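You operate a simulated robot arm through the tools that you are given. There is no shell and no other tool. Be economical: measure what you need, move in short steps, check, and stop when the job is done.

You run a simulated two-armed robot. Do the job below in one go: nothing can be reset, and whatever is moved stays where it is left.

## Task
Cap the teak oil can, wipe up the oil stain and turn the pot off.
Fine: use the blue cloth by the cans and put it back; shut the pot lid. What is to be rubbed or washed off counts as gone when no trace of it is left.

It is judged by the outcome, as a careful person would: the job done as asked, and still so three seconds after it is handed in. It fails if anything else is knocked over, pushed out of place, dropped, spilled or broken. Lids that push on must go on centred and level and be pressed home; caps that screw on are set level and turned clockwise until they are tight. Flat cloth is picked up by pressing the open fingertips on it (5 to 10 N) and closing them slowly along it; thin cloth reads only 2 to 8 mm in the jaws.

## Robot
Two 7-joint arms with two-finger parallel grippers on one trunk, on a base that drives. Base frame: it is fixed to the floor where the robot stands at the start and does not move with it; the origin is under the middle of the robot, x ahead of it, y to its left, z up. Lengths are in mm, angles in degrees, forces in N, time in s.
The left shoulder is at the start at [60, 143, 926], the right one opposite. With the tool pointing down near the work surface each hand reaches from about 300 to 720 mm from the robot's upright axis, wherever it stands, measured 20 degrees to its own side. Places, roughly: cloth (11x7x3 cm) [800, -100, 900]; heat dial [400, -400, 900]; oil stain [400, 100, 900]; pot lid [600, -400, 1100]. Payload 1.57 kg a hand.
The tool frame of a hand sits at the grasp point between the pads (the TCP): z along the fingers, y along the line on which they close. The tips reach 30 mm beyond it. The gripper opens to 110 mm. The fingers are 24 mm wide and 12 mm thick; the gripper's body (48 by 112 mm) begins 78 mm behind the TCP.
Orientation is that of the tool frame in the base frame, as [roll, pitch, yaw] about the fixed x, y, z axes, in that order (R = Rz(yaw) Ry(pitch) Rx(roll)). With the fingers straight down and closing along the base's y, the tool's x points along the base's -x, its y along +y and its z along -z.

## Interface
- The arms move only by the tool servo_tool. It takes "left_moves", "right_moves" or both (then of equal length, played together; a hand with none holds still); each is a list of rows, each a list of 3 entries, a list of its own where there are three numbers: the shift along the base's x, y, z in units of 500 mm (1.0 is 500 mm), then the turn, a rotation vector about the base's x, y, z in units of 45 degrees (1.0 is 45 degrees), then the gripper command, from -1 (shut) to 1 (fully open), values between in proportion. In form: [[[x, y, z], [wx, wy, wz], fingers], ...]. A call has 1 to 12 rows; each row is the pose to reach, as a shift and turn from the pose commanded when the call began. A call with a number of a shift or a turn outside -1 to 1 is refused whole. Rows are played at 5 a second. More than 50 mm and 8.6 degrees between two rows, or a gripper value outside its range, and nothing of the call is played. A pose out of reach is approached as far as the arm can. The call stops where the force on the tool passes 60 N (or 10 N more than at its start, if that is more) or the arm is blocked; 0.2 s more then pass. The fingers move at their own pace (about 45 mm/s each) and stop on an object; they squeeze with about 20 N. The grip force told is the motor's: it shows also when the fingers shut on nothing. Time passes only in rows, and 0.2 s behind the last, so rows that repeat a pose let the fingers close. It gives the time, the measured TCP pose, the force on the tool (base axes), the opening and the grip force at its end, in the units of the frame above (readings bear some noise), with the torque about the TCP (base axes, N m) and any sound that the robot's microphone picked up, and new pictures: "show" is both (left out), scene, wrist or none (wrist: the cameras of the hands that moved).
- Cameras (640 x 400 px; columns grow to the right, rows downward): "scene" is now at [50.4, -12.7, 1539.9]; the picture's right is [-0.16, -0.99, 0.00], its down [-0.71, 0.11, -0.70] and it looks along [0.69, -0.11, -0.72] (base axes); focal length 275 px, centre (320, 200). "left" rides on the left gripper at [70, -16, -141] in its tool frame; the picture's right is [0.23, 0.97, 0.00], its down [-0.86, 0.20, -0.48] and it looks along [-0.47, 0.11, 0.88] (tool axes); focal length 222 px, centre (320, 200). "right" rides on the right gripper at [70, 16, -141] in its tool frame; the picture's right is [-0.23, 0.97, 0.00], its down [-0.86, -0.20, -0.48] and it looks along [-0.47, -0.11, 0.88] (tool axes); focal length 222 px, centre (320, 200). There is no depth. A picture from a camera that has moved, and an enlarged one, comes with that camera's place and axes in the base frame and with its lens.
- move_column(by): slides the trunk up (or, below 0, down) by that many mm; the arms and the scene camera ride with it, the base frame stays. It gives what a move gives, with no picture.
- roll_base(legs): drives the robot by 1 to 6 legs, each [ahead, left, turn to the left] in mm, mm and degrees, along the robot's own axes; the way and the turn of a leg run together, so that a leg with both is an arc; at most 1500 mm and 180 degrees a leg. The arms and the cameras ride along, it lands a little off, and it stops where it bumps. It gives what a move gives, and a new picture of the scene camera.
- pan_tilt(pan, tilt): turns the head with the scene camera to pan (to the left, within 86 degrees either way) and tilt (down, from -29 to 69), counted from straight ahead of the robot. It gives what a move gives, and a new picture of the scene camera.
- inspect(camera, box): a new picture of the part [left, top, right, bottom] of that camera's present view, enlarged. No time passes.
- finish_job(): hands the job in; it is judged then, once.

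Work in short steps. Places have to be worked out from the pictures, the camera data and where the tool is seen: move nearer, look again, correct. Check each grasp and each placing, and mend what went wrong. You have 120 turns and 260 pictures in all, those below and enlarged ones among them. Open the grippers and draw the arms clear of the work before you hand the job in, unless the task says otherwise; then end with one line.

The tools are called after "Call:" as a command line: name --argument value ..., lists and objects as JSON in quotes. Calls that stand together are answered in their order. servo_tool: Moves the arms, as the interface text tells. Its arguments: {"type":"object","properties":{"left_moves":{"type":"array","items":{"type":"array"}},"right_moves":{"type":"array","items":{"type":"array"}},"show":{"type":"string","enum":["both","scene","wrist","none"]}},"required":[]} The other tools are called the same way: move_column (by) slides the trunk up or down; roll_base (legs) drives the base; pan_tilt (pan, tilt) turns the head that bears the scene camera; inspect (camera, box) takes an enlarged picture of a part of a camera's view; finish_job () hands the job in.

At the start:

```text
t: 0.0
left_position: [627.4, 122.9, 1000.7]
left_tcp_rot: [179.9, 0.2, -180.0]
left_force: [0.2, -0.2, 0.1]
left_wrist_torque: [-0.03, 0.02, 0.0]
left_opening: 110.1
left_finger_force: 0.1
right_position: [431.9, -365.2, 999.9]
right_tcp_rot: [-179.9, 0.0, -180.0]
right_force: [0.7, 0.0, 0.9]
right_wrist_torque: [0.04, 0.02, -0.02]
right_opening: 110.1
right_finger_force: 0.1
trunk travel left (down, up): [-525.0, 65.0]
robot x, y, heading: [3.5, 0.5, 0.1]
head pan, tilt: [-9.0, 45.9]
```

scene: 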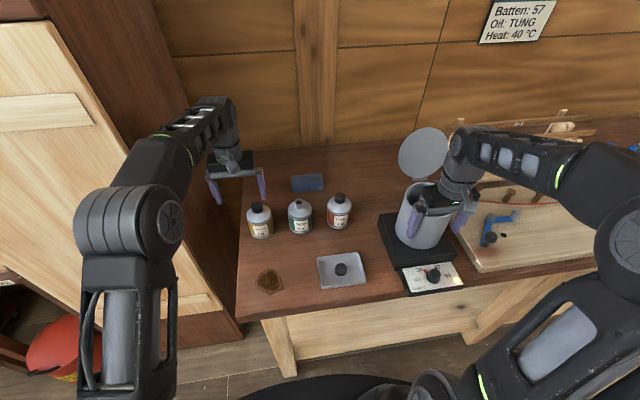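
right: 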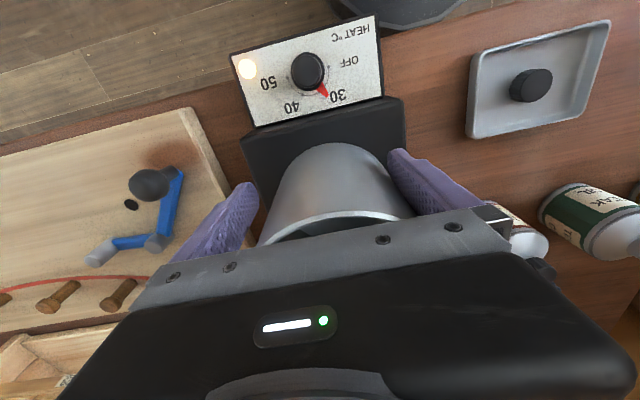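
left: 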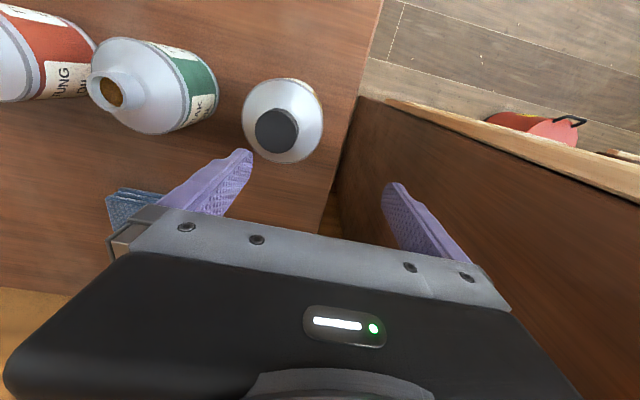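

The scene shows three cans, with the green (middle) one open, a cap in a tray, the stain and the pot. I'll enlarge the key parts first.

Call:
inspect --camera "scene" --box '[230, 160, 390, 300]'

Call:
inspect --camera "scene" --box '[370, 110, 530, 300]'

Call:
inspect --camera "left" --box '[0, 0, 340, 250]'

Call:
inspect --camera "right" --box '[200, 0, 640, 270]'

```text
2.86 times, centred on (310, 230) of scene
camera zoom: at [50.4, -12.7, 1539.9], right [-0.16, -0.99, 0.0], down [-0.71, 0.11, -0.7], along [0.69, -0.11, -0.72], focal length 786 px, centre (349, 114)
```

zoom: 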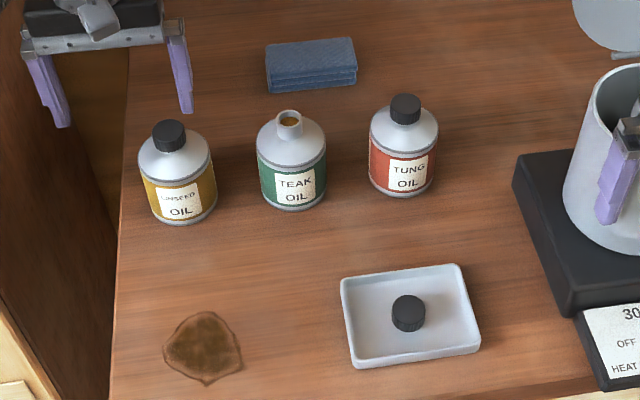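

```text
2.11 times, centred on (450, 205) of scene
camera zoom: at [50.4, -12.7, 1539.9], right [-0.16, -0.99, 0.0], down [-0.71, 0.11, -0.7], along [0.69, -0.11, -0.72], focal length 579 px, centre (46, 190)
```

zoom: 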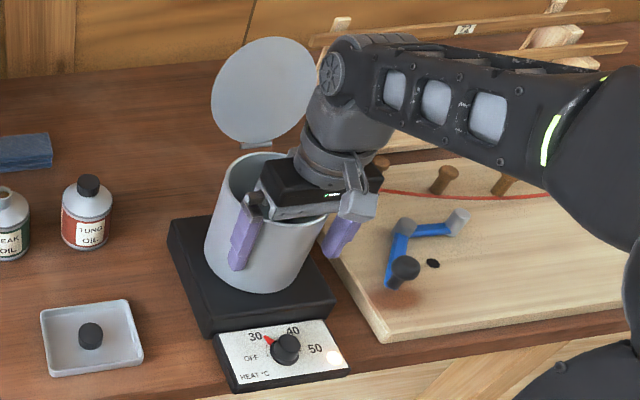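

```text
1.60 times, centred on (170, 125) of left
camera zoom: at [557.1, 106.0, 1141.8], right [-0.23, 0.97, 0.0], down [0.85, 0.2, 0.48], along [0.47, 0.11, -0.88], focal length 355 px, centre (560, 320)
```

zoom: 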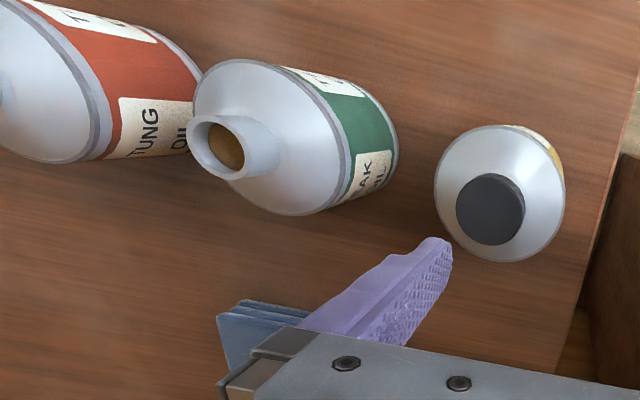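

```text
1.45 times, centred on (420, 135) of right
camera zoom: at [361.8, -348.2, 1141.1], right [0.23, 0.97, 0.0], down [0.86, -0.2, 0.48], along [0.47, -0.11, -0.88], focal length 323 px, centre (174, 294)
```

zoom: 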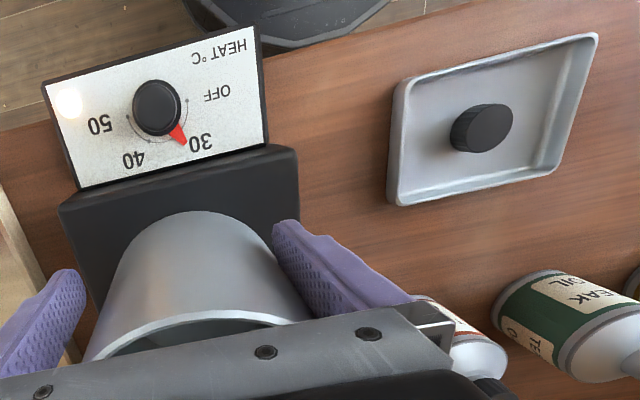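

The dial points at 30, with OFF counter-clockwise of it, and the teak can's mouth is near (600, -39, 965). The cap is near (422, -128). I'll raise the right hand clear of the pot to see better.

Call:
servo_tool --right_moves '[[[0, 0, 0.1], [0, 0, 0], 1], [[0, 0, 0.2], [0, 0, 0], 1], [[-0.05, 0, 0.28], [0, 0, 0], 0], [[-0.1, 0, 0.32], [0, 0, 0], -0.4]]'

Call:
pan_tilt --pan -25 --tilt 50

```text
t: 1.0
left_position: [626.6, 122.1, 1000.6]
left_tcp_rot: [-180.0, 0.2, -180.0]
left_force: [-0.6, -0.1, -0.5]
left_wrist_torque: [0.04, -0.01, -0.01]
left_opening: 110.0
left_finger_force: 0.1
right_position: [434.1, -361.8, 1102.7]
right_tcp_rot: [-180.0, 0.0, 180.0]
right_force: [-0.3, -0.6, 0.7]
right_wrist_torque: [-0.01, -0.01, -0.01]
right_opening: 59.8
right_finger_force: 0.0
right hand out of reach, approached as far as the arm can: row 3, 4
trunk travel left (down, up): [-525.0, 65.0]
robot x, y, heading: [2.0, -1.0, -0.1]
head pan, tilt: [-9.0, 45.9]
camera scene: at [50.3, -12.6, 1539.9], right [-0.16, -0.99, 0.0], down [-0.71, 0.11, -0.7], along [0.69, -0.11, -0.72], focal length 275 px, centre (320, 200)
camera right: at [364.0, -347.3, 1242.2], right [0.23, 0.97, 0.0], down [0.85, -0.2, 0.48], along [0.47, -0.11, -0.88], focal length 222 px, centre (320, 200)
```

scene: 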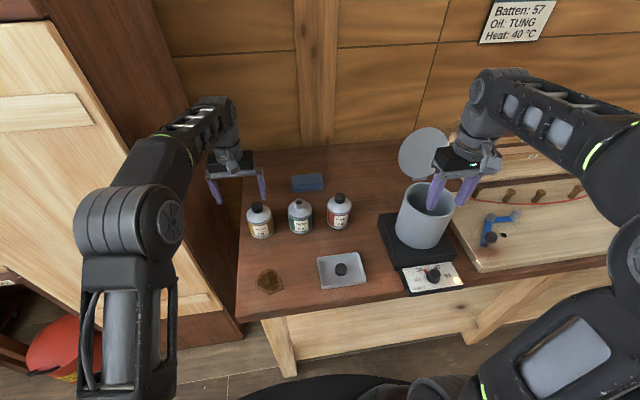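
right: 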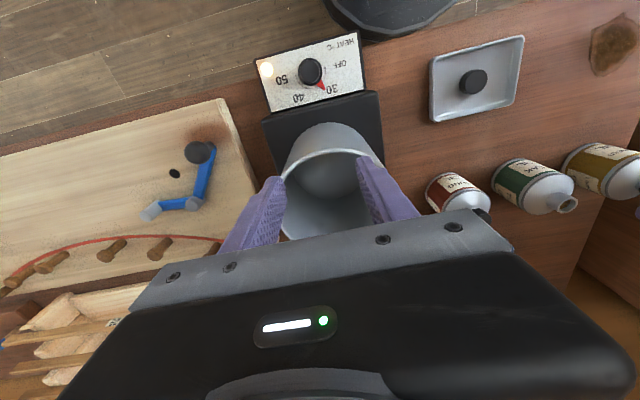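

```text
t: 1.8
left_position: [628.0, 121.5, 1000.6]
left_tcp_rot: [180.0, 0.2, 180.0]
left_force: [0.1, -0.6, 0.2]
left_wrist_torque: [0.01, 0.01, -0.01]
left_opening: 110.0
left_finger_force: 0.0
right_position: [434.6, -363.0, 1101.5]
right_tcp_rot: [180.0, 0.3, -180.0]
right_force: [0.2, 0.7, -0.1]
right_wrist_torque: [0.0, -0.01, 0.02]
right_opening: 32.8
right_finger_force: 0.2
trunk travel left (down, up): [-525.0, 65.0]
robot x, y, heading: [2.0, 0.2, -0.0]
head pan, tilt: [-25.0, 50.0]
camera scene: at [40.6, -32.6, 1534.3], right [-0.42, -0.91, 0.0], down [-0.69, 0.32, -0.64], along [0.58, -0.27, -0.77], focal length 275 px, centre (320, 200)
```

scene: 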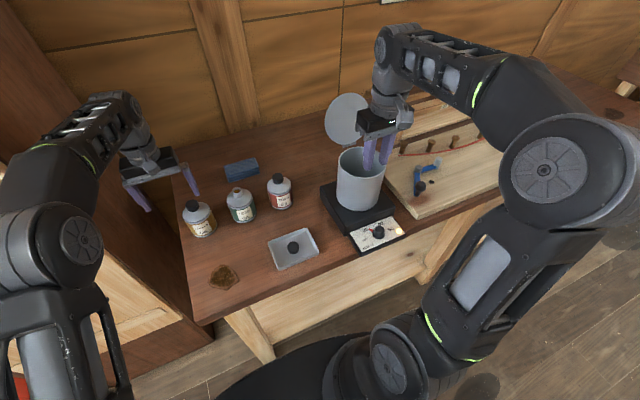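

Both views fix the dial knob at about (353, -358, 893). I'll move the right hand over it at z≈1010 for a close look.

Call:
servo_tool --right_moves '[[[-0.06, 0.0, 0], [0, 0, 0], 0], [[-0.12, 0.0, 0], [0, 0, 0], 0], [[-0.16, 0.01, -0.04], [0, 0, 0], 0], [[-0.16, 0.01, -0.12], [0, 0, 0], 0], [[-0.16, 0.01, -0.18], [0, 0, 0], 0], [[-0.16, 0.01, -0.18], [0, 0, 0], 0]]' --show "wrist"

Call:
inspect --camera "right" --box '[160, 0, 480, 200]'

```text
t: 3.2
left_position: [626.8, 121.7, 999.7]
left_tcp_rot: [-179.9, 0.0, 180.0]
left_force: [-0.2, 1.0, -0.3]
left_wrist_torque: [0.02, -0.01, -0.01]
left_opening: 110.1
left_finger_force: 0.1
right_position: [355.1, -358.1, 1010.7]
right_tcp_rot: [180.0, 0.0, -179.9]
right_force: [-0.4, -0.2, 0.1]
right_wrist_torque: [0.03, 0.04, -0.02]
right_opening: 55.2
right_finger_force: 0.0
trunk travel left (down, up): [-525.0, 65.0]
robot x, y, heading: [-2.2, 0.6, -0.2]
head pan, tilt: [-25.0, 50.0]
camera right: at [285.8, -341.5, 1151.9], right [0.23, 0.97, 0.0], down [0.85, -0.2, 0.48], along [0.47, -0.11, -0.88], focal length 222 px, centre (320, 200)
```

right: 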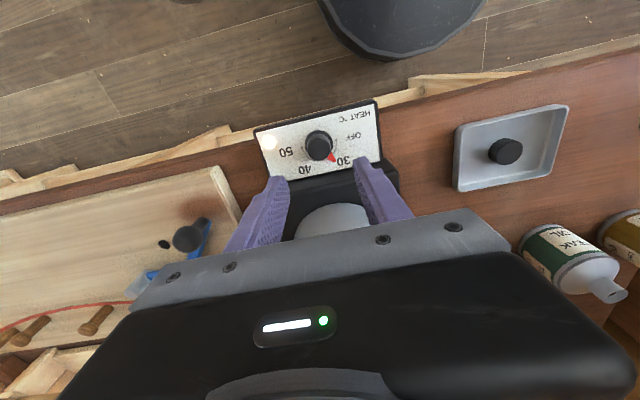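

```text
2.00 times, centred on (320, 100) of right
camera zoom: at [285.8, -341.5, 1151.9], right [0.23, 0.97, 0.0], down [0.85, -0.2, 0.48], along [0.47, -0.11, -0.88], focal length 444 px, centre (320, 400)
```

zoom: 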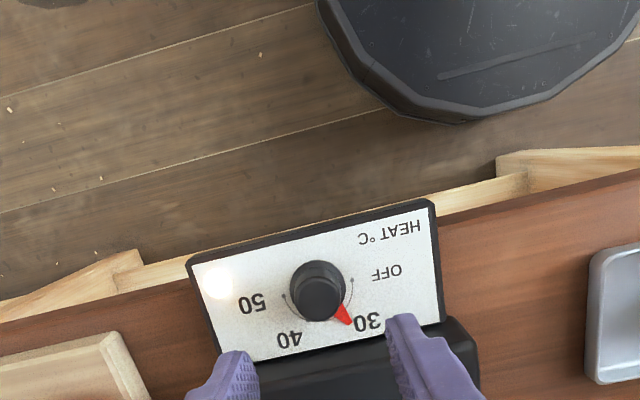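

The knob is at (351, -359), radius about 16, top z≈893; the pointer is near +25° and OFF near +75°. I'll descend to TCP z≈910 with the fingers open about it.

Call:
servo_tool --right_moves '[[[-0.008, -0.002, -0.08], [0, 0, 0], 0], [[-0.008, -0.002, -0.14], [0, 0, 0], 0], [[-0.008, -0.002, -0.17], [0, 0, 0], 0], [[-0.008, -0.002, -0.185], [0, 0, 0], 0], [[-0.008, -0.002, -0.198], [0, 0, 0], 0], [[-0.008, -0.002, -0.198], [0, 0, 0], 0]]' --show "wrist"

Call:
inspect --camera "right" --box '[200, 50, 440, 200]'

```text
t: 4.6
left_position: [627.3, 121.5, 1000.8]
left_tcp_rot: [180.0, 0.1, -180.0]
left_force: [0.2, -0.5, 0.2]
left_wrist_torque: [0.02, -0.05, -0.03]
left_opening: 110.0
left_finger_force: 0.1
right_position: [349.6, -360.5, 912.3]
right_tcp_rot: [-179.9, -0.1, 180.0]
right_force: [-0.4, 0.2, 1.2]
right_wrist_torque: [-0.03, 0.03, -0.03]
right_opening: 55.1
right_finger_force: 0.2
trunk travel left (down, up): [-525.0, 65.0]
robot x, y, heading: [2.6, -0.1, 0.2]
head pan, tilt: [-25.0, 50.0]
camera right: at [281.7, -344.5, 1053.3], right [0.23, 0.97, 0.0], down [0.85, -0.2, 0.48], along [0.47, -0.11, -0.88], focal length 222 px, centre (320, 200)
```

right: 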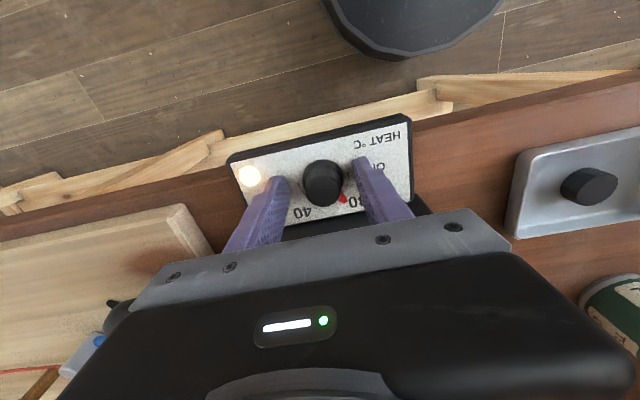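

```text
2.67 times, centred on (320, 125) of right
camera zoom: at [281.7, -344.5, 1053.3], right [0.23, 0.97, 0.0], down [0.85, -0.2, 0.48], along [0.47, -0.11, -0.88], focal length 592 px, centre (320, 400)
```

zoom: 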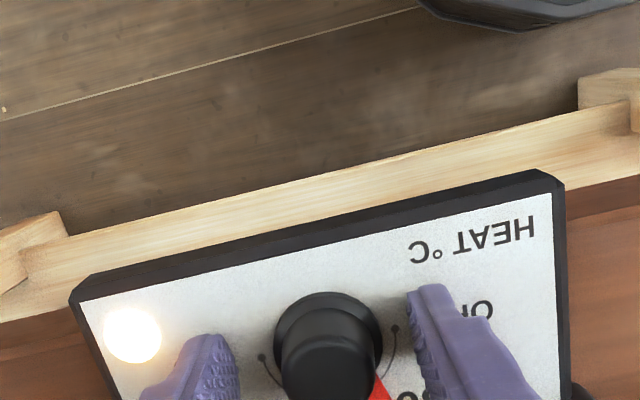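

The knob sits between the pads (tips at z≈882). I'll shift 2 mm in y, close on it and turn counter-clockwise about 45°.

Call:
servo_tool --right_moves '[[[0.002, 0.003, -0.004], [0, 0, 0], -1], [[0.002, 0.003, -0.004], [0, 0, 0], -1], [[0.002, 0.003, -0.004], [0, 0, 0], -1], [[0.002, 0.003, -0.004], [0, 0, 0], -1]]' --show "wrist"

Call:
servo_tool --right_moves '[[[0, 0, 0], [0, 0, 0.15], -1], [[0, 0, 0], [0, 0, 0.3], -1], [[0, 0, 0], [0, 0, 0.45], -1], [[0, 0, 0], [0, 0, 0.6], -1], [[0, 0, 0], [0, 0, 0.75], -1], [[0, 0, 0], [0, 0, 0.9], -1], [[0, 0, 0], [0, 0, 0.9], -1]]' --show "wrist"

Call:
inspect --camera "right" --box '[200, 50, 440, 250]'

```text
t: 5.6
left_position: [625.1, 123.2, 1001.8]
left_tcp_rot: [-179.9, 0.1, 180.0]
left_force: [-0.7, 0.2, 0.6]
left_wrist_torque: [0.0, 0.01, 0.01]
left_opening: 110.2
left_finger_force: 0.0
right_position: [351.7, -357.8, 911.6]
right_tcp_rot: [-179.9, 0.3, -180.0]
right_force: [0.3, 0.9, 38.0]
right_wrist_torque: [1.01, 0.64, -0.37]
right_opening: 30.5
right_finger_force: 20.3
trunk travel left (down, up): [-525.0, 65.0]
robot x, y, heading: [-1.5, -0.7, -0.1]
head pan, tilt: [-25.0, 50.0]
camera right: at [282.0, -341.2, 1052.9], right [0.23, 0.97, 0.0], down [0.85, -0.2, 0.48], along [0.47, -0.11, -0.88], focal length 222 px, centre (320, 200)
```

right: 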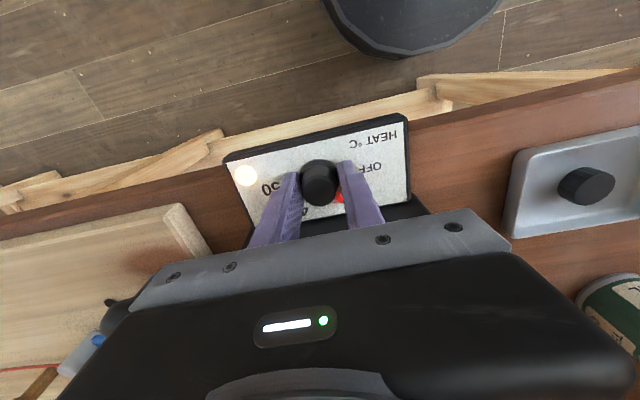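

```text
t: 7.2
left_position: [628.1, 124.2, 1000.0]
left_tcp_rot: [-179.8, -0.1, -180.0]
left_force: [0.4, -0.6, 0.6]
left_wrist_torque: [-0.01, -0.01, 0.03]
left_opening: 110.0
left_finger_force: 0.1
right_position: [355.7, -355.6, 911.4]
right_tcp_rot: [-179.5, 0.2, -139.3]
right_force: [27.1, 13.8, 38.5]
right_wrist_torque: [1.4, 0.16, -0.33]
right_opening: 28.2
right_finger_force: 38.1
trunk travel left (down, up): [-525.0, 65.0]
robot x, y, heading: [2.7, -0.8, -0.1]
head pan, tilt: [-25.0, 50.0]
camera right: at [291.9, -388.2, 1053.0], right [-0.46, 0.89, -0.01], down [0.77, 0.41, 0.48], along [0.43, 0.22, -0.88], focal length 222 px, centre (320, 200)
```

right: 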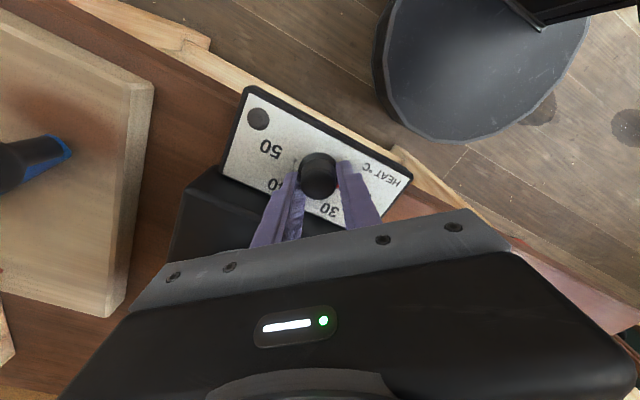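

```text
2.00 times, centred on (320, 150) of right
camera zoom: at [291.9, -388.2, 1053.0], right [-0.46, 0.89, -0.01], down [0.77, 0.41, 0.48], along [0.43, 0.22, -0.88], focal length 444 px, centre (320, 300)
```

zoom: 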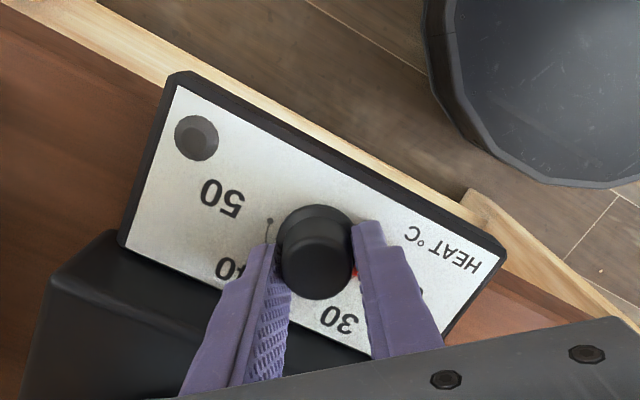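

The lamp is out. I'll open, rise and see where the pointer stands.

Call:
servo_tool --right_moves '[[[0, 0, 0], [0, 0, 0], 0], [[0, 0, 0], [0, 0, 0], 0], [[0, 0, 0.06], [0, 0, 0], 0], [[-0.04, 0, 0.14], [0, 0, 0], 0], [[-0.04, 0, 0.2], [0, 0, -0.15], 0], [[-0.04, 0, 0.2], [0, 0, -0.3], 0], [[-0.04, 0, 0.2], [0, 0, -0.45], 0], [[-0.04, 0, 0.2], [0, 0, -0.6], 0], [[-0.04, 0, 0.2], [0, 0, -0.75], 0], [[-0.04, 0, 0.2], [0, 0, -0.9], 0]]' --show "wrist"

Call:
inspect --camera "right" --box '[200, 50, 440, 250]'

```text
t: 9.4
left_position: [627.9, 121.4, 1000.9]
left_tcp_rot: [-180.0, 0.2, 179.9]
left_force: [-0.1, -0.1, -0.2]
left_wrist_torque: [-0.01, 0.0, -0.03]
left_opening: 110.2
left_finger_force: 0.2
right_position: [331.5, -356.3, 1008.6]
right_tcp_rot: [-180.0, 0.0, 179.9]
right_force: [-0.9, -0.3, -0.5]
right_wrist_torque: [-0.01, -0.03, 0.0]
right_opening: 55.2
right_finger_force: 0.1
trunk travel left (down, up): [-525.0, 65.0]
robot x, y, heading: [-0.9, 1.8, -0.2]
head pan, tilt: [-25.0, 50.0]
camera right: at [262.1, -341.5, 1150.5], right [0.23, 0.97, 0.0], down [0.85, -0.2, 0.48], along [0.47, -0.11, -0.88], focal length 222 px, centre (320, 200)
```

right: 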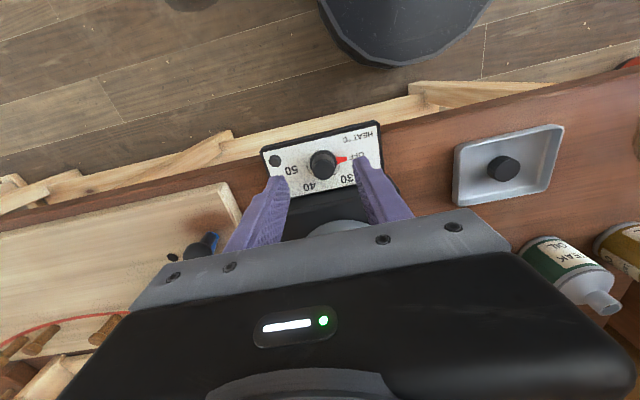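

```text
2.00 times, centred on (320, 150) of right
camera zoom: at [262.1, -341.5, 1150.5], right [0.23, 0.97, 0.0], down [0.85, -0.2, 0.48], along [0.47, -0.11, -0.88], focal length 444 px, centre (320, 300)
```

zoom: 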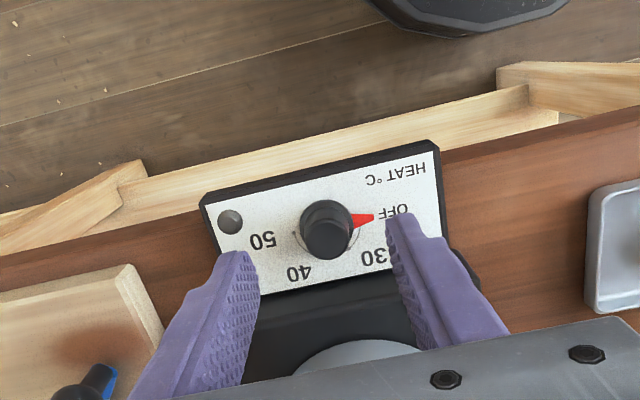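

The pointer stands on OFF. Next the lid: I'll look at it and the pot from the scene camera.

Call:
pan_tilt --pan -30 --tilt 38

Call:
inspect --camera "scene" --box '[230, 80, 470, 260]'

```text
t: 10.1
left_position: [627.0, 122.2, 999.6]
left_tcp_rot: [-180.0, 0.1, -180.0]
left_force: [-0.4, -1.1, -0.8]
left_wrist_torque: [-0.01, -0.01, -0.02]
left_opening: 110.0
left_finger_force: 0.1
right_position: [332.7, -357.4, 1009.0]
right_tcp_rot: [-180.0, -0.1, -179.9]
right_force: [-0.2, 0.4, -1.1]
right_wrist_torque: [0.02, 0.01, 0.06]
right_opening: 54.9
right_finger_force: 0.1
trunk travel left (down, up): [-525.0, 65.0]
robot x, y, heading: [-1.2, 0.2, 0.1]
head pan, tilt: [-30.0, 38.0]
camera scene: at [45.5, -43.3, 1551.4], right [-0.5, -0.87, 0.0], down [-0.53, 0.31, -0.79], along [0.68, -0.39, -0.62], focal length 275 px, centre (320, 200)
```

scene: 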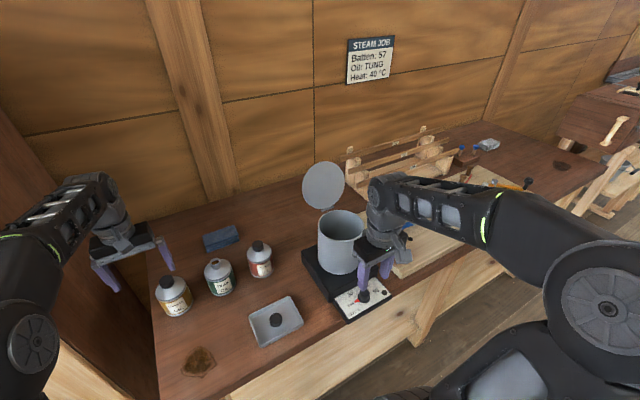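

```text
2.22 times, centred on (350, 170) of scene
camera zoom: at [45.5, -43.3, 1551.4], right [-0.5, -0.87, 0.0], down [-0.53, 0.31, -0.79], along [0.68, -0.39, -0.62], focal length 612 px, centre (253, 267)
```

zoom: 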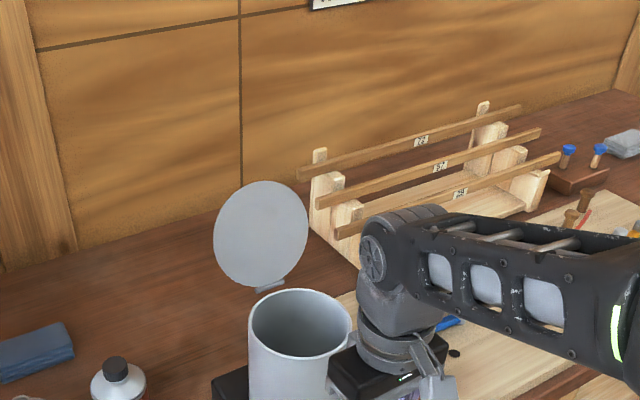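

The lid stands open on a hinge at the back of the pot. I'll raise the trunk and tilt the right hand forward 45° for a better view and for hooking the lid.

Call:
move_column --by 63

Call:
servo_tool --right_moves '[[[0, 0, 0.05], [0, -0.15, 0], -0.4], [[0, 0, 0.1], [0, -0.3, 0], -1], [[0, 0, 0.15], [0, -0.45, 0], -1], [[0, 0, 0.2], [0, -0.6, 0], -1], [[0.04, 0, 0.24], [0, -0.75, 0], -1], [[0.08, 0, 0.26], [0, -0.9, 0], -1], [[0.08, 0, 0.26], [0, -1, 0], -1]]'

```text
t: 11.2
left_position: [627.5, 122.0, 1063.3]
left_tcp_rot: [180.0, 0.0, -180.0]
left_force: [0.6, 0.0, -0.6]
left_wrist_torque: [-0.01, -0.01, 0.03]
left_opening: 109.9
left_finger_force: 0.1
right_position: [331.9, -356.9, 1072.0]
right_tcp_rot: [-179.9, 0.0, -180.0]
right_force: [-0.6, 0.9, -0.1]
right_wrist_torque: [0.03, 0.01, 0.01]
right_opening: 54.8
right_finger_force: 0.1
trunk travel left (down, up): [-588.0, 2.0]
robot x, y, heading: [0.6, -0.0, 0.2]
head pan, tilt: [-30.0, 38.0]
```

```text
t: 12.8
left_position: [627.0, 122.3, 1063.5]
left_tcp_rot: [179.9, 0.1, 180.0]
left_force: [-0.7, 0.0, 1.1]
left_wrist_torque: [0.03, 0.01, 0.0]
left_opening: 110.0
left_finger_force: 0.0
right_position: [373.1, -356.6, 1201.7]
right_tcp_rot: [-180.0, 45.1, -179.9]
right_force: [0.1, 0.2, -0.7]
right_wrist_torque: [0.0, -0.03, 0.01]
right_opening: 0.0
right_finger_force: 19.9
trunk travel left (down, up): [-588.0, 2.0]
robot x, y, heading: [0.4, -0.2, 0.4]
head pan, tilt: [-30.0, 38.0]
camera scene: at [44.9, -43.4, 1614.5], right [-0.5, -0.87, 0.0], down [-0.53, 0.31, -0.79], along [0.68, -0.39, -0.62], focal length 275 px, centre (320, 200)
camera right: at [223.5, -341.1, 1253.3], right [0.16, 0.97, 0.16], down [0.27, -0.2, 0.94], along [0.95, -0.11, -0.29], focal length 222 px, centre (320, 200)
```

scene: 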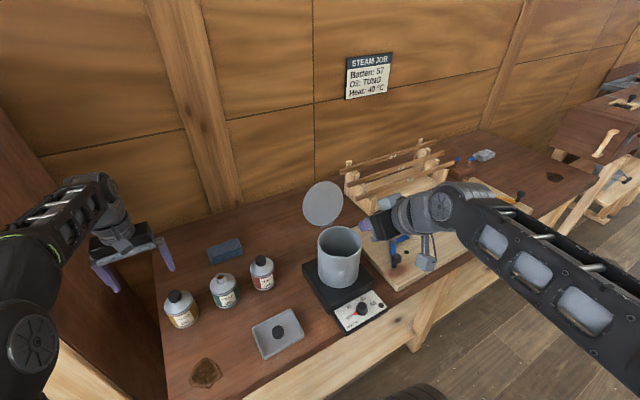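
right: 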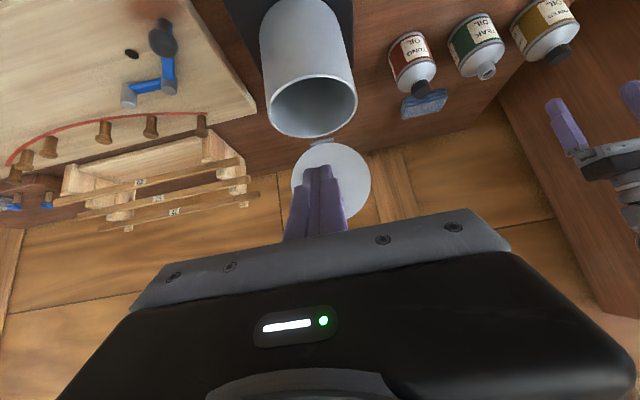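

Triangulating: pot rim z≈1050 centred near (474, -355), hinge near (540, -355, 1060), lid leaning back with its top near (597, -356, 1183). I'll carry the closed fingers over the lid, staying high, with the fingers steeper.

Call:
servo_tool --right_moves '[[[0.0, 0, 0.08], [0, 0.1, 0], -1], [[0.08, 0, 0.14], [0, 0.2, 0], -1], [[0.17, 0, 0.14], [0, 0.33, 0], -1], [[0.26, 0, 0.14], [0, 0.33, 0], -1], [[0.35, 0, 0.14], [0, 0.33, 0], -1], [[0.43, 0, 0.14], [0, 0.33, 0], -1], [[0.5, 0, 0.14], [0, 0.33, 0], -1], [[0.5, 0, 0.14], [0, 0.33, 0], -1]]'

```text
t: 14.6
left_position: [626.7, 122.2, 1063.5]
left_tcp_rot: [-179.9, 0.1, 180.0]
left_force: [0.1, 0.0, 0.3]
left_wrist_torque: [-0.02, 0.03, 0.03]
left_opening: 109.6
left_finger_force: 0.2
right_position: [621.8, -355.9, 1271.7]
right_tcp_rot: [179.9, 30.2, -179.9]
right_force: [0.1, -0.6, -0.4]
right_wrist_torque: [0.03, 0.01, -0.02]
right_opening: 0.0
right_finger_force: 20.1
trunk travel left (down, up): [-588.0, 2.0]
robot x, y, heading: [2.5, 1.3, 0.2]
head pan, tilt: [-30.0, 38.0]
camera scene: at [44.4, -43.3, 1614.6], right [-0.5, -0.87, 0.0], down [-0.53, 0.31, -0.79], along [0.68, -0.39, -0.62], focal length 275 px, centre (320, 200)
camera right: at [489.2, -340.1, 1359.9], right [0.2, 0.97, 0.11], down [0.5, -0.2, 0.84], along [0.84, -0.11, -0.52], focal length 222 px, centre (320, 200)
```

scene: 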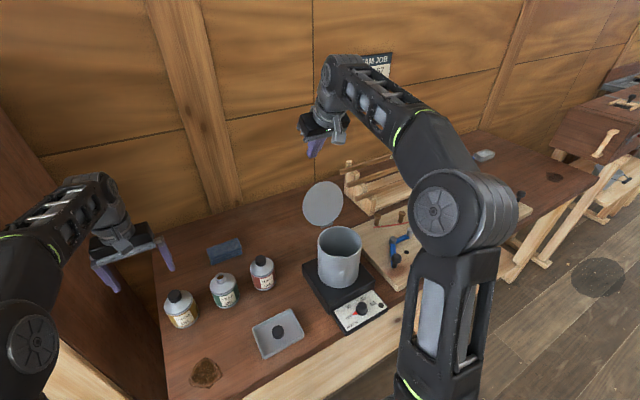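
right: 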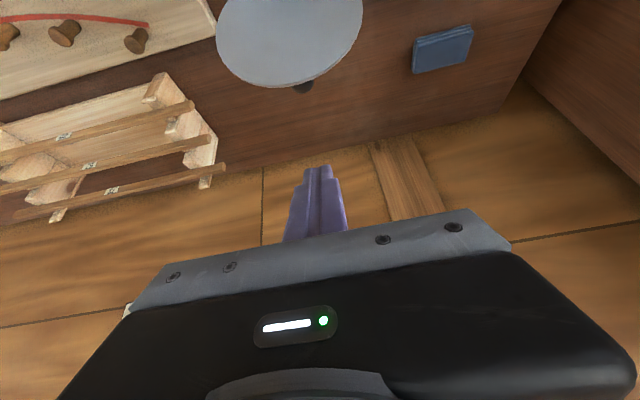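

The lid top edge checks out near (592, -360, 1183), with its knob on the back well lower. I'll lower the fingers behind it to TCP z≈1190.

Call:
servo_tool --right_moves '[[[0.0, 0, -0.06], [0, 0, 0], -1], [[0.0, 0, -0.12], [0, 0, 0], -1], [[0.0, 0, -0.165], [0, 0, 0], -1], [[0.0, 0, -0.165], [0, 0, 0], -1]]'

Call:
inspect --camera "scene" --box '[230, 130, 430, 280]'

```text
t: 15.6
left_position: [626.7, 122.8, 1063.8]
left_tcp_rot: [180.0, 0.1, -180.0]
left_force: [-0.4, -0.3, -0.1]
left_wrist_torque: [-0.01, 0.0, 0.01]
left_opening: 110.0
left_finger_force: 0.1
right_position: [621.5, -354.4, 1189.5]
right_tcp_rot: [-180.0, 30.2, -180.0]
right_force: [-0.3, -0.1, 0.5]
right_wrist_torque: [0.01, -0.02, 0.0]
right_opening: 0.0
right_finger_force: 19.6
trunk travel left (down, up): [-588.0, 2.0]
robot x, y, heading: [2.5, 1.5, -0.1]
head pan, tilt: [-30.0, 38.0]
camera scene: at [45.6, -43.3, 1614.5], right [-0.5, -0.87, 0.0], down [-0.53, 0.31, -0.79], along [0.68, -0.39, -0.62], focal length 275 px, centre (320, 200)
camera right: at [489.9, -339.4, 1276.7], right [0.2, 0.97, 0.11], down [0.5, -0.2, 0.84], along [0.84, -0.11, -0.53], focal length 222 px, centre (320, 200)
```

scene: 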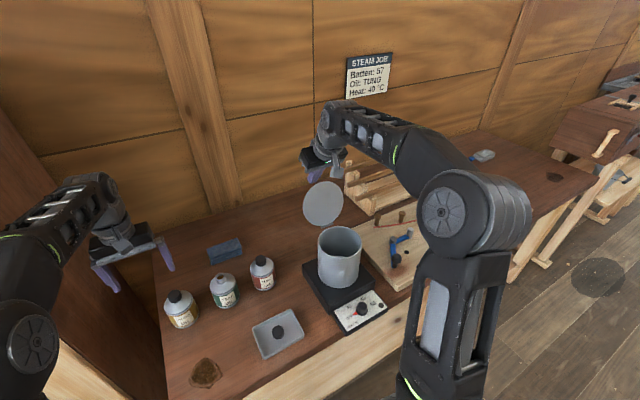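
right: 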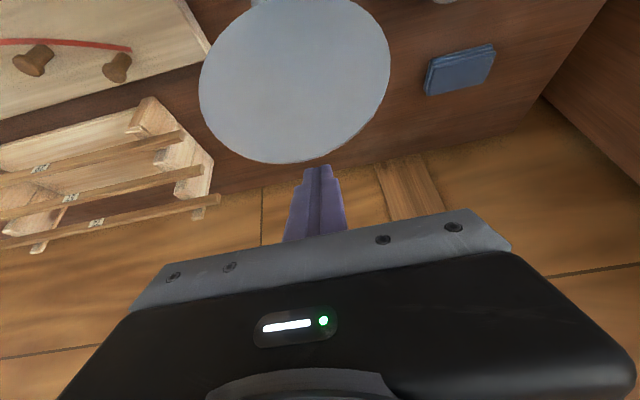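

```text
2.67 times, centred on (330, 205) of scene
camera zoom: at [45.6, -43.3, 1614.5], right [-0.5, -0.87, 0.0], down [-0.53, 0.31, -0.79], along [0.68, -0.39, -0.62], focal length 734 px, centre (293, 187)
```

zoom: 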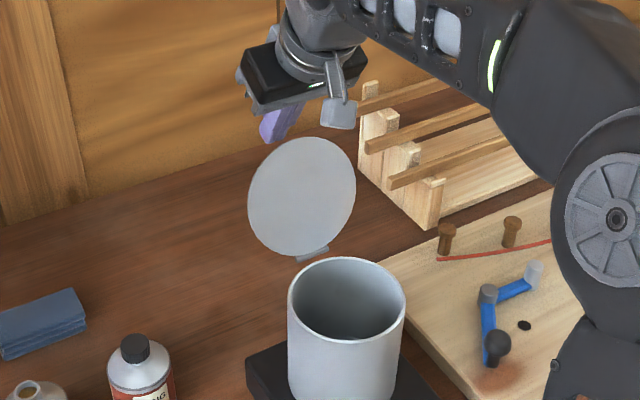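

The tip is just at the lid's top edge (590, 1184). I'll go 20 mm lower, then draw it slowly toward the robot to swing the lid past upright.

Call:
servo_tool --right_moves '[[[0.0, 0, -0.04], [0, 0, 0], -1], [[-0.03, 0, -0.04], [0, 0, 0], -1], [[-0.06, 0, -0.04], [0, 0, 0], -1], [[-0.09, 0, -0.04], [0, 0, 0], -1], [[-0.11, 0, -0.04], [0, 0, 0], -1], [[-0.13, 0, -0.04], [0, 0, 0], -1], [[-0.15, 0, -0.04], [0, 0, 0], -1]]'

Call:
inspect --camera "scene" --box '[230, 130, 430, 280]'

```text
t: 17.1
left_position: [626.8, 122.4, 1062.8]
left_tcp_rot: [-180.0, 0.1, 179.9]
left_force: [0.3, -0.7, 0.1]
left_wrist_torque: [0.01, -0.04, -0.02]
left_opening: 110.0
left_finger_force: 0.0
right_position: [545.5, -358.0, 1169.0]
right_tcp_rot: [179.9, 30.1, -180.0]
right_force: [-0.4, -0.6, -0.5]
right_wrist_torque: [-0.01, -0.03, -0.02]
right_opening: 0.0
right_finger_force: 19.9
trunk travel left (down, up): [-588.0, 2.0]
robot x, y, heading: [4.6, -0.9, 0.0]
head pan, tilt: [-30.0, 38.0]
camera scene: at [45.2, -43.3, 1614.5], right [-0.5, -0.87, 0.0], down [-0.53, 0.31, -0.79], along [0.68, -0.39, -0.62], focal length 275 px, centre (320, 200)
camera right: at [415.2, -342.2, 1257.0], right [0.2, 0.97, 0.11], down [0.5, -0.2, 0.84], along [0.84, -0.11, -0.53], focal length 222 px, centre (320, 200)
```

scene: 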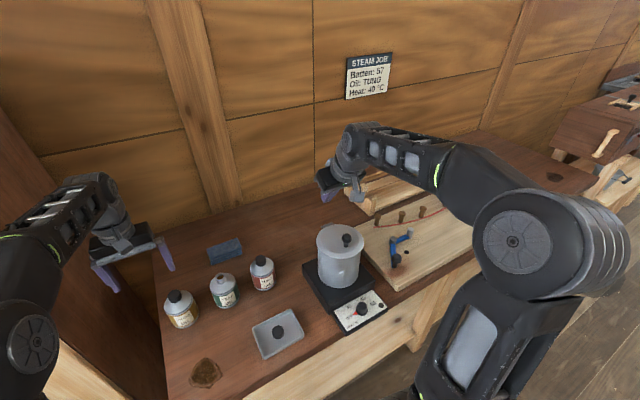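
right: 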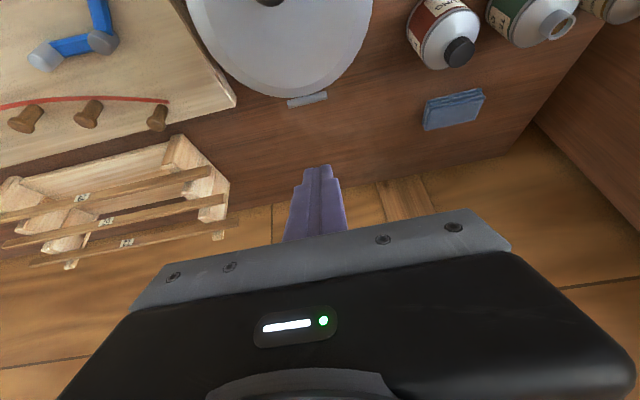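

```text
2.67 times, centred on (330, 205) of scene
camera zoom: at [45.2, -43.3, 1614.5], right [-0.5, -0.87, 0.0], down [-0.53, 0.31, -0.79], along [0.68, -0.39, -0.62], focal length 734 px, centre (293, 187)
```

zoom: 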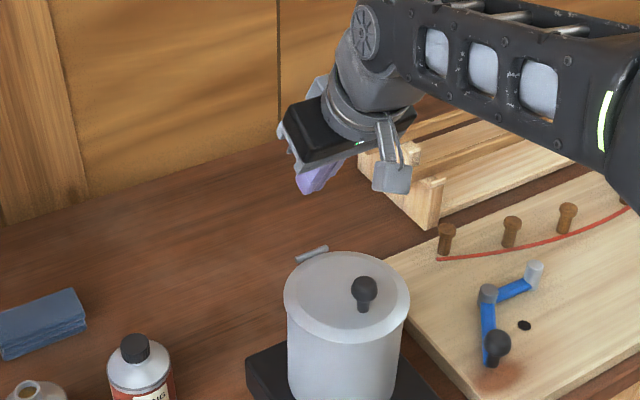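

The lid is shut on the pot. Next I'll bring the right hand round above the cap in the tray, tool down and fingers half open.

Call:
servo_tool --right_moves '[[[0, 0, 0.1], [0, 0, 0], -1], [[-0.05, 0.06, 0.1], [0, 0.15, 0], -1], [[-0.1, 0.14, 0.1], [0, 0.3, 0], 0], [[-0.15, 0.22, 0.08], [0, 0.45, 0], 0], [[-0.2, 0.3, 0.04], [0, 0.6, 0], 0], [[-0.24, 0.38, -0.02], [0, 0.67, 0], 0.1], [[-0.246, 0.46, -0.1], [0, 0.67, 0], 0.1], [[-0.246, 0.46, -0.14], [0, 0.67, 0], 0.1]]' --show "none"

Call:
move_column --by -63

Call:
pan_tilt --pan -10 --tilt 50

Call:
inspect --camera "right" --box '[160, 0, 480, 200]'

```text
refused: row 5 steps farther than a row can; nothing moved
```

```text
t: 18.2
left_position: [626.8, 123.0, 1001.0]
left_tcp_rot: [180.0, 0.1, -180.0]
left_force: [-0.2, -0.4, 0.1]
left_wrist_torque: [-0.01, 0.0, -0.02]
left_opening: 110.2
left_finger_force: 0.2
right_position: [546.7, -358.1, 1106.6]
right_tcp_rot: [180.0, 30.2, -180.0]
right_force: [-0.4, -0.3, -0.1]
right_wrist_torque: [0.02, -0.04, -0.01]
right_opening: 0.1
right_finger_force: 20.0
trunk travel left (down, up): [-525.0, 65.0]
robot x, y, heading: [1.6, -1.3, 0.1]
head pan, tilt: [-30.0, 38.0]
```

```text
t: 19.0
left_position: [626.9, 121.7, 1000.6]
left_tcp_rot: [-180.0, 0.1, -180.0]
left_force: [-0.7, 0.0, 0.8]
left_wrist_torque: [-0.01, 0.01, 0.03]
left_opening: 110.3
left_finger_force: 0.0
right_position: [546.1, -358.9, 1105.4]
right_tcp_rot: [180.0, 30.3, -179.9]
right_force: [-0.4, -0.2, 0.5]
right_wrist_torque: [0.0, 0.0, 0.01]
right_opening: 0.0
right_finger_force: 19.9
trunk travel left (down, up): [-525.0, 65.0]
robot x, y, heading: [-0.2, 0.3, 0.1]
head pan, tilt: [-10.0, 50.0]
camera scene: at [46.6, -13.6, 1534.4], right [-0.17, -0.98, 0.0], down [-0.75, 0.13, -0.64], along [0.63, -0.11, -0.77], focal length 275 px, centre (320, 200)
```

scene: 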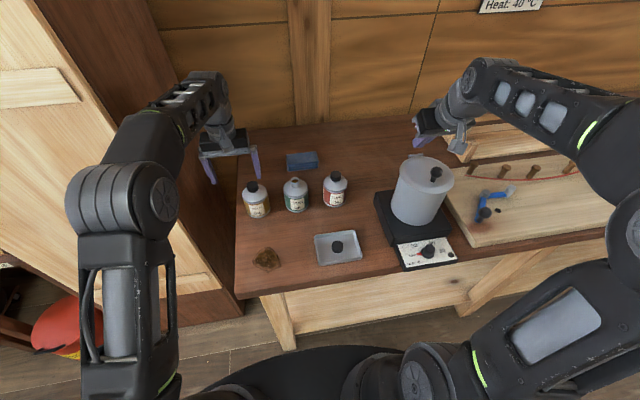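

```text
2.00 times, centred on (320, 100) of right
camera zoom: at [415.6, -342.1, 1194.1], right [0.2, 0.97, 0.11], down [0.5, -0.2, 0.84], along [0.84, -0.11, -0.53], focal length 444 px, centre (320, 400)
```

zoom: 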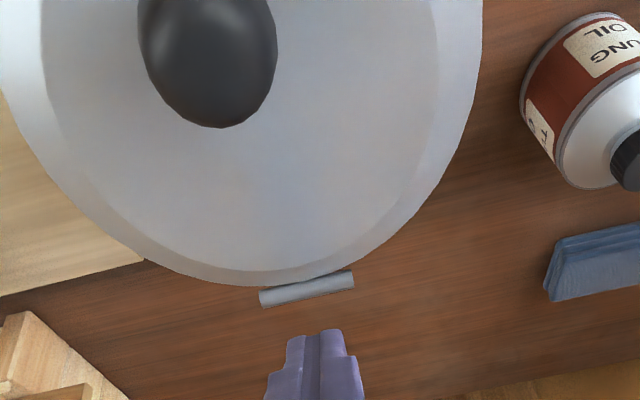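

The row step was too long and the trunk has already gone down; the hand still hangs clear. I'll redo the move with shorter steps, going sideways first.

Call:
servo_tool --right_moves '[[[0, 0, 0.06], [0, 0, 0], -1], [[0, 0.09, 0.06], [0, 0.15, 0], -1], [[-0.02, 0.18, 0.06], [0, 0.3, 0], 0], [[-0.06, 0.26, 0.04], [0, 0.45, 0], 0], [[-0.1, 0.33, 0], [0, 0.6, 0], 0], [[-0.15, 0.39, -0.04], [0, 0.67, 0], 0.1], [[-0.2, 0.45, -0.08], [0, 0.67, 0], 0.1], [[-0.246, 0.46, -0.15], [0, 0.67, 0], 0.1], [[-0.246, 0.46, -0.15], [0, 0.67, 0], 0.1]]' --show "wrist"

Call:
inspect --camera "right" --box '[200, 50, 440, 250]'

Call:
inspect --camera "scene" --box '[300, 130, 500, 280]'

```text
t: 21.0
left_position: [626.3, 122.8, 1001.1]
left_tcp_rot: [180.0, 0.1, 180.0]
left_force: [1.4, -0.6, -0.6]
left_wrist_torque: [-0.02, -0.01, 0.03]
left_opening: 109.9
left_finger_force: 0.1
right_position: [423.5, -129.4, 1032.2]
right_tcp_rot: [179.9, 0.0, -180.0]
right_force: [0.0, 0.5, 0.6]
right_wrist_torque: [0.01, 0.01, 0.01]
right_opening: 60.4
right_finger_force: 0.1
trunk travel left (down, up): [-525.0, 65.0]
robot x, y, heading: [4.9, 1.4, 0.1]
head pan, tilt: [-10.0, 50.0]
camera right: at [353.1, -112.4, 1173.6], right [0.23, 0.97, 0.0], down [0.85, -0.2, 0.48], along [0.47, -0.11, -0.88], focal length 222 px, centre (320, 200)
```

right: 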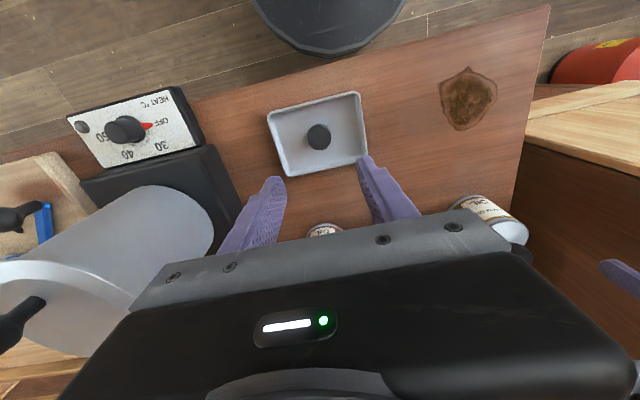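

```text
2.00 times, centred on (320, 150) of right
camera zoom: at [353.1, -112.4, 1173.6], right [0.23, 0.97, 0.0], down [0.85, -0.2, 0.48], along [0.47, -0.11, -0.88], focal length 444 px, centre (320, 300)
```

zoom: 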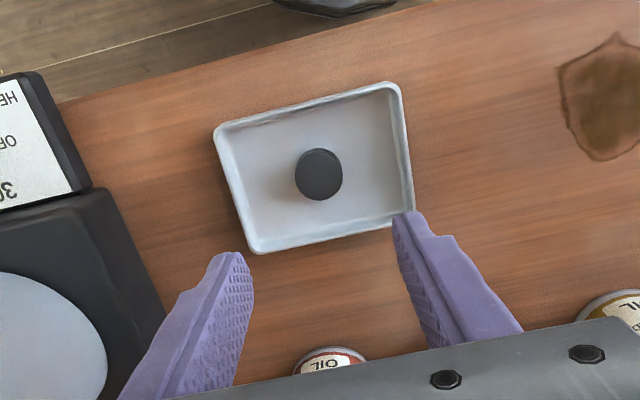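

```text
2.67 times, centred on (400, 205) of scene
camera zoom: at [46.8, -13.3, 1534.3], right [-0.17, -0.98, 0.0], down [-0.75, 0.13, -0.64], along [0.63, -0.11, -0.77], focal length 734 px, centre (107, 187)
```

zoom: 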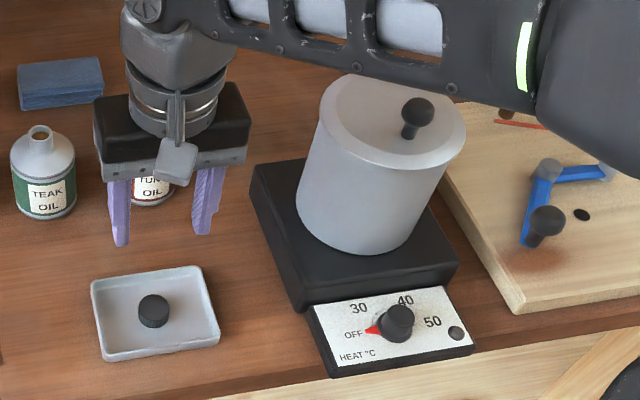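

The dial and lid look right in the enlarged view. The cap is near (418, -128), so I'll descend over it to TCP z≈905 and check.

Call:
servo_tool --right_moves '[[[-0.011, 0.002, -0.08], [0, 0, 0], 0.1], [[-0.011, 0.002, -0.16], [0, 0, 0], 0.1], [[-0.011, 0.002, -0.22], [0, 0, 0], 0.1], [[-0.011, 0.002, -0.25], [0, 0, 0], 0.1], [[-0.011, 0.002, -0.25], [0, 0, 0], 0.1]]' --show "wrist"

Call:
inspect --camera "right" --box '[200, 50, 440, 250]'

Call:
inspect --camera "scene" --box '[290, 200, 390, 275]'

```text
t: 22.2
left_position: [626.8, 121.3, 1000.2]
left_tcp_rot: [-180.0, 0.1, -180.0]
left_force: [-0.6, 0.3, -1.0]
left_wrist_torque: [0.02, 0.04, -0.02]
left_opening: 110.2
left_finger_force: 0.1
right_position: [419.3, -127.5, 906.4]
right_tcp_rot: [-179.9, -0.1, 180.0]
right_force: [0.1, -0.6, -0.1]
right_wrist_torque: [0.01, -0.04, 0.03]
right_opening: 60.5
right_finger_force: 0.0
trunk travel left (down, up): [-525.0, 65.0]
robot x, y, heading: [-3.0, 1.5, 0.0]
head pan, tilt: [-10.0, 50.0]
camera right: at [349.1, -111.3, 1048.2], right [0.23, 0.97, 0.0], down [0.86, -0.2, 0.48], along [0.47, -0.11, -0.88], focal length 222 px, centre (320, 200)
```

right: 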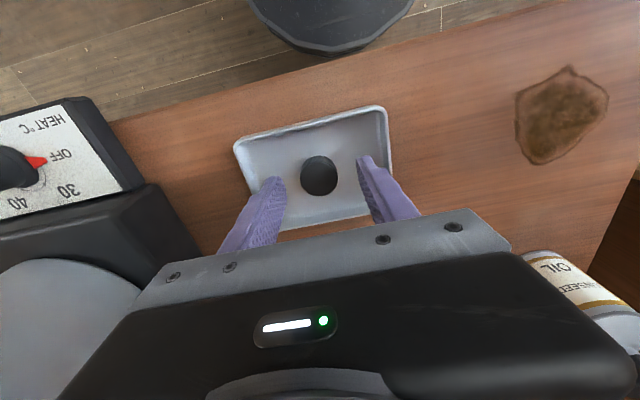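

```text
2.00 times, centred on (320, 150) of right
camera zoom: at [349.1, -111.3, 1048.2], right [0.23, 0.97, 0.0], down [0.86, -0.2, 0.48], along [0.47, -0.11, -0.88], focal length 444 px, centre (320, 300)
```

zoom: 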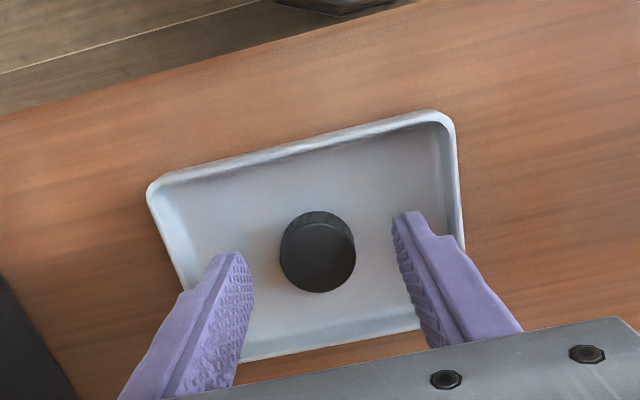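

```text
5.33 times, centred on (340, 238) of scene
camera zoom: at [46.5, -13.5, 1534.3], right [-0.17, -0.98, 0.0], down [-0.75, 0.13, -0.64], along [0.63, -0.11, -0.77], focal length 1468 px, centre (213, 0)
```

zoom: 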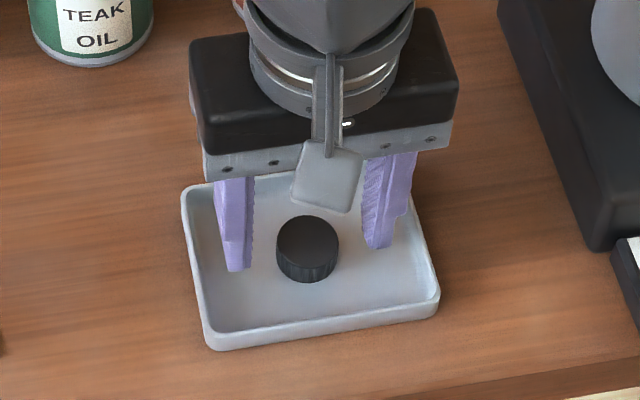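

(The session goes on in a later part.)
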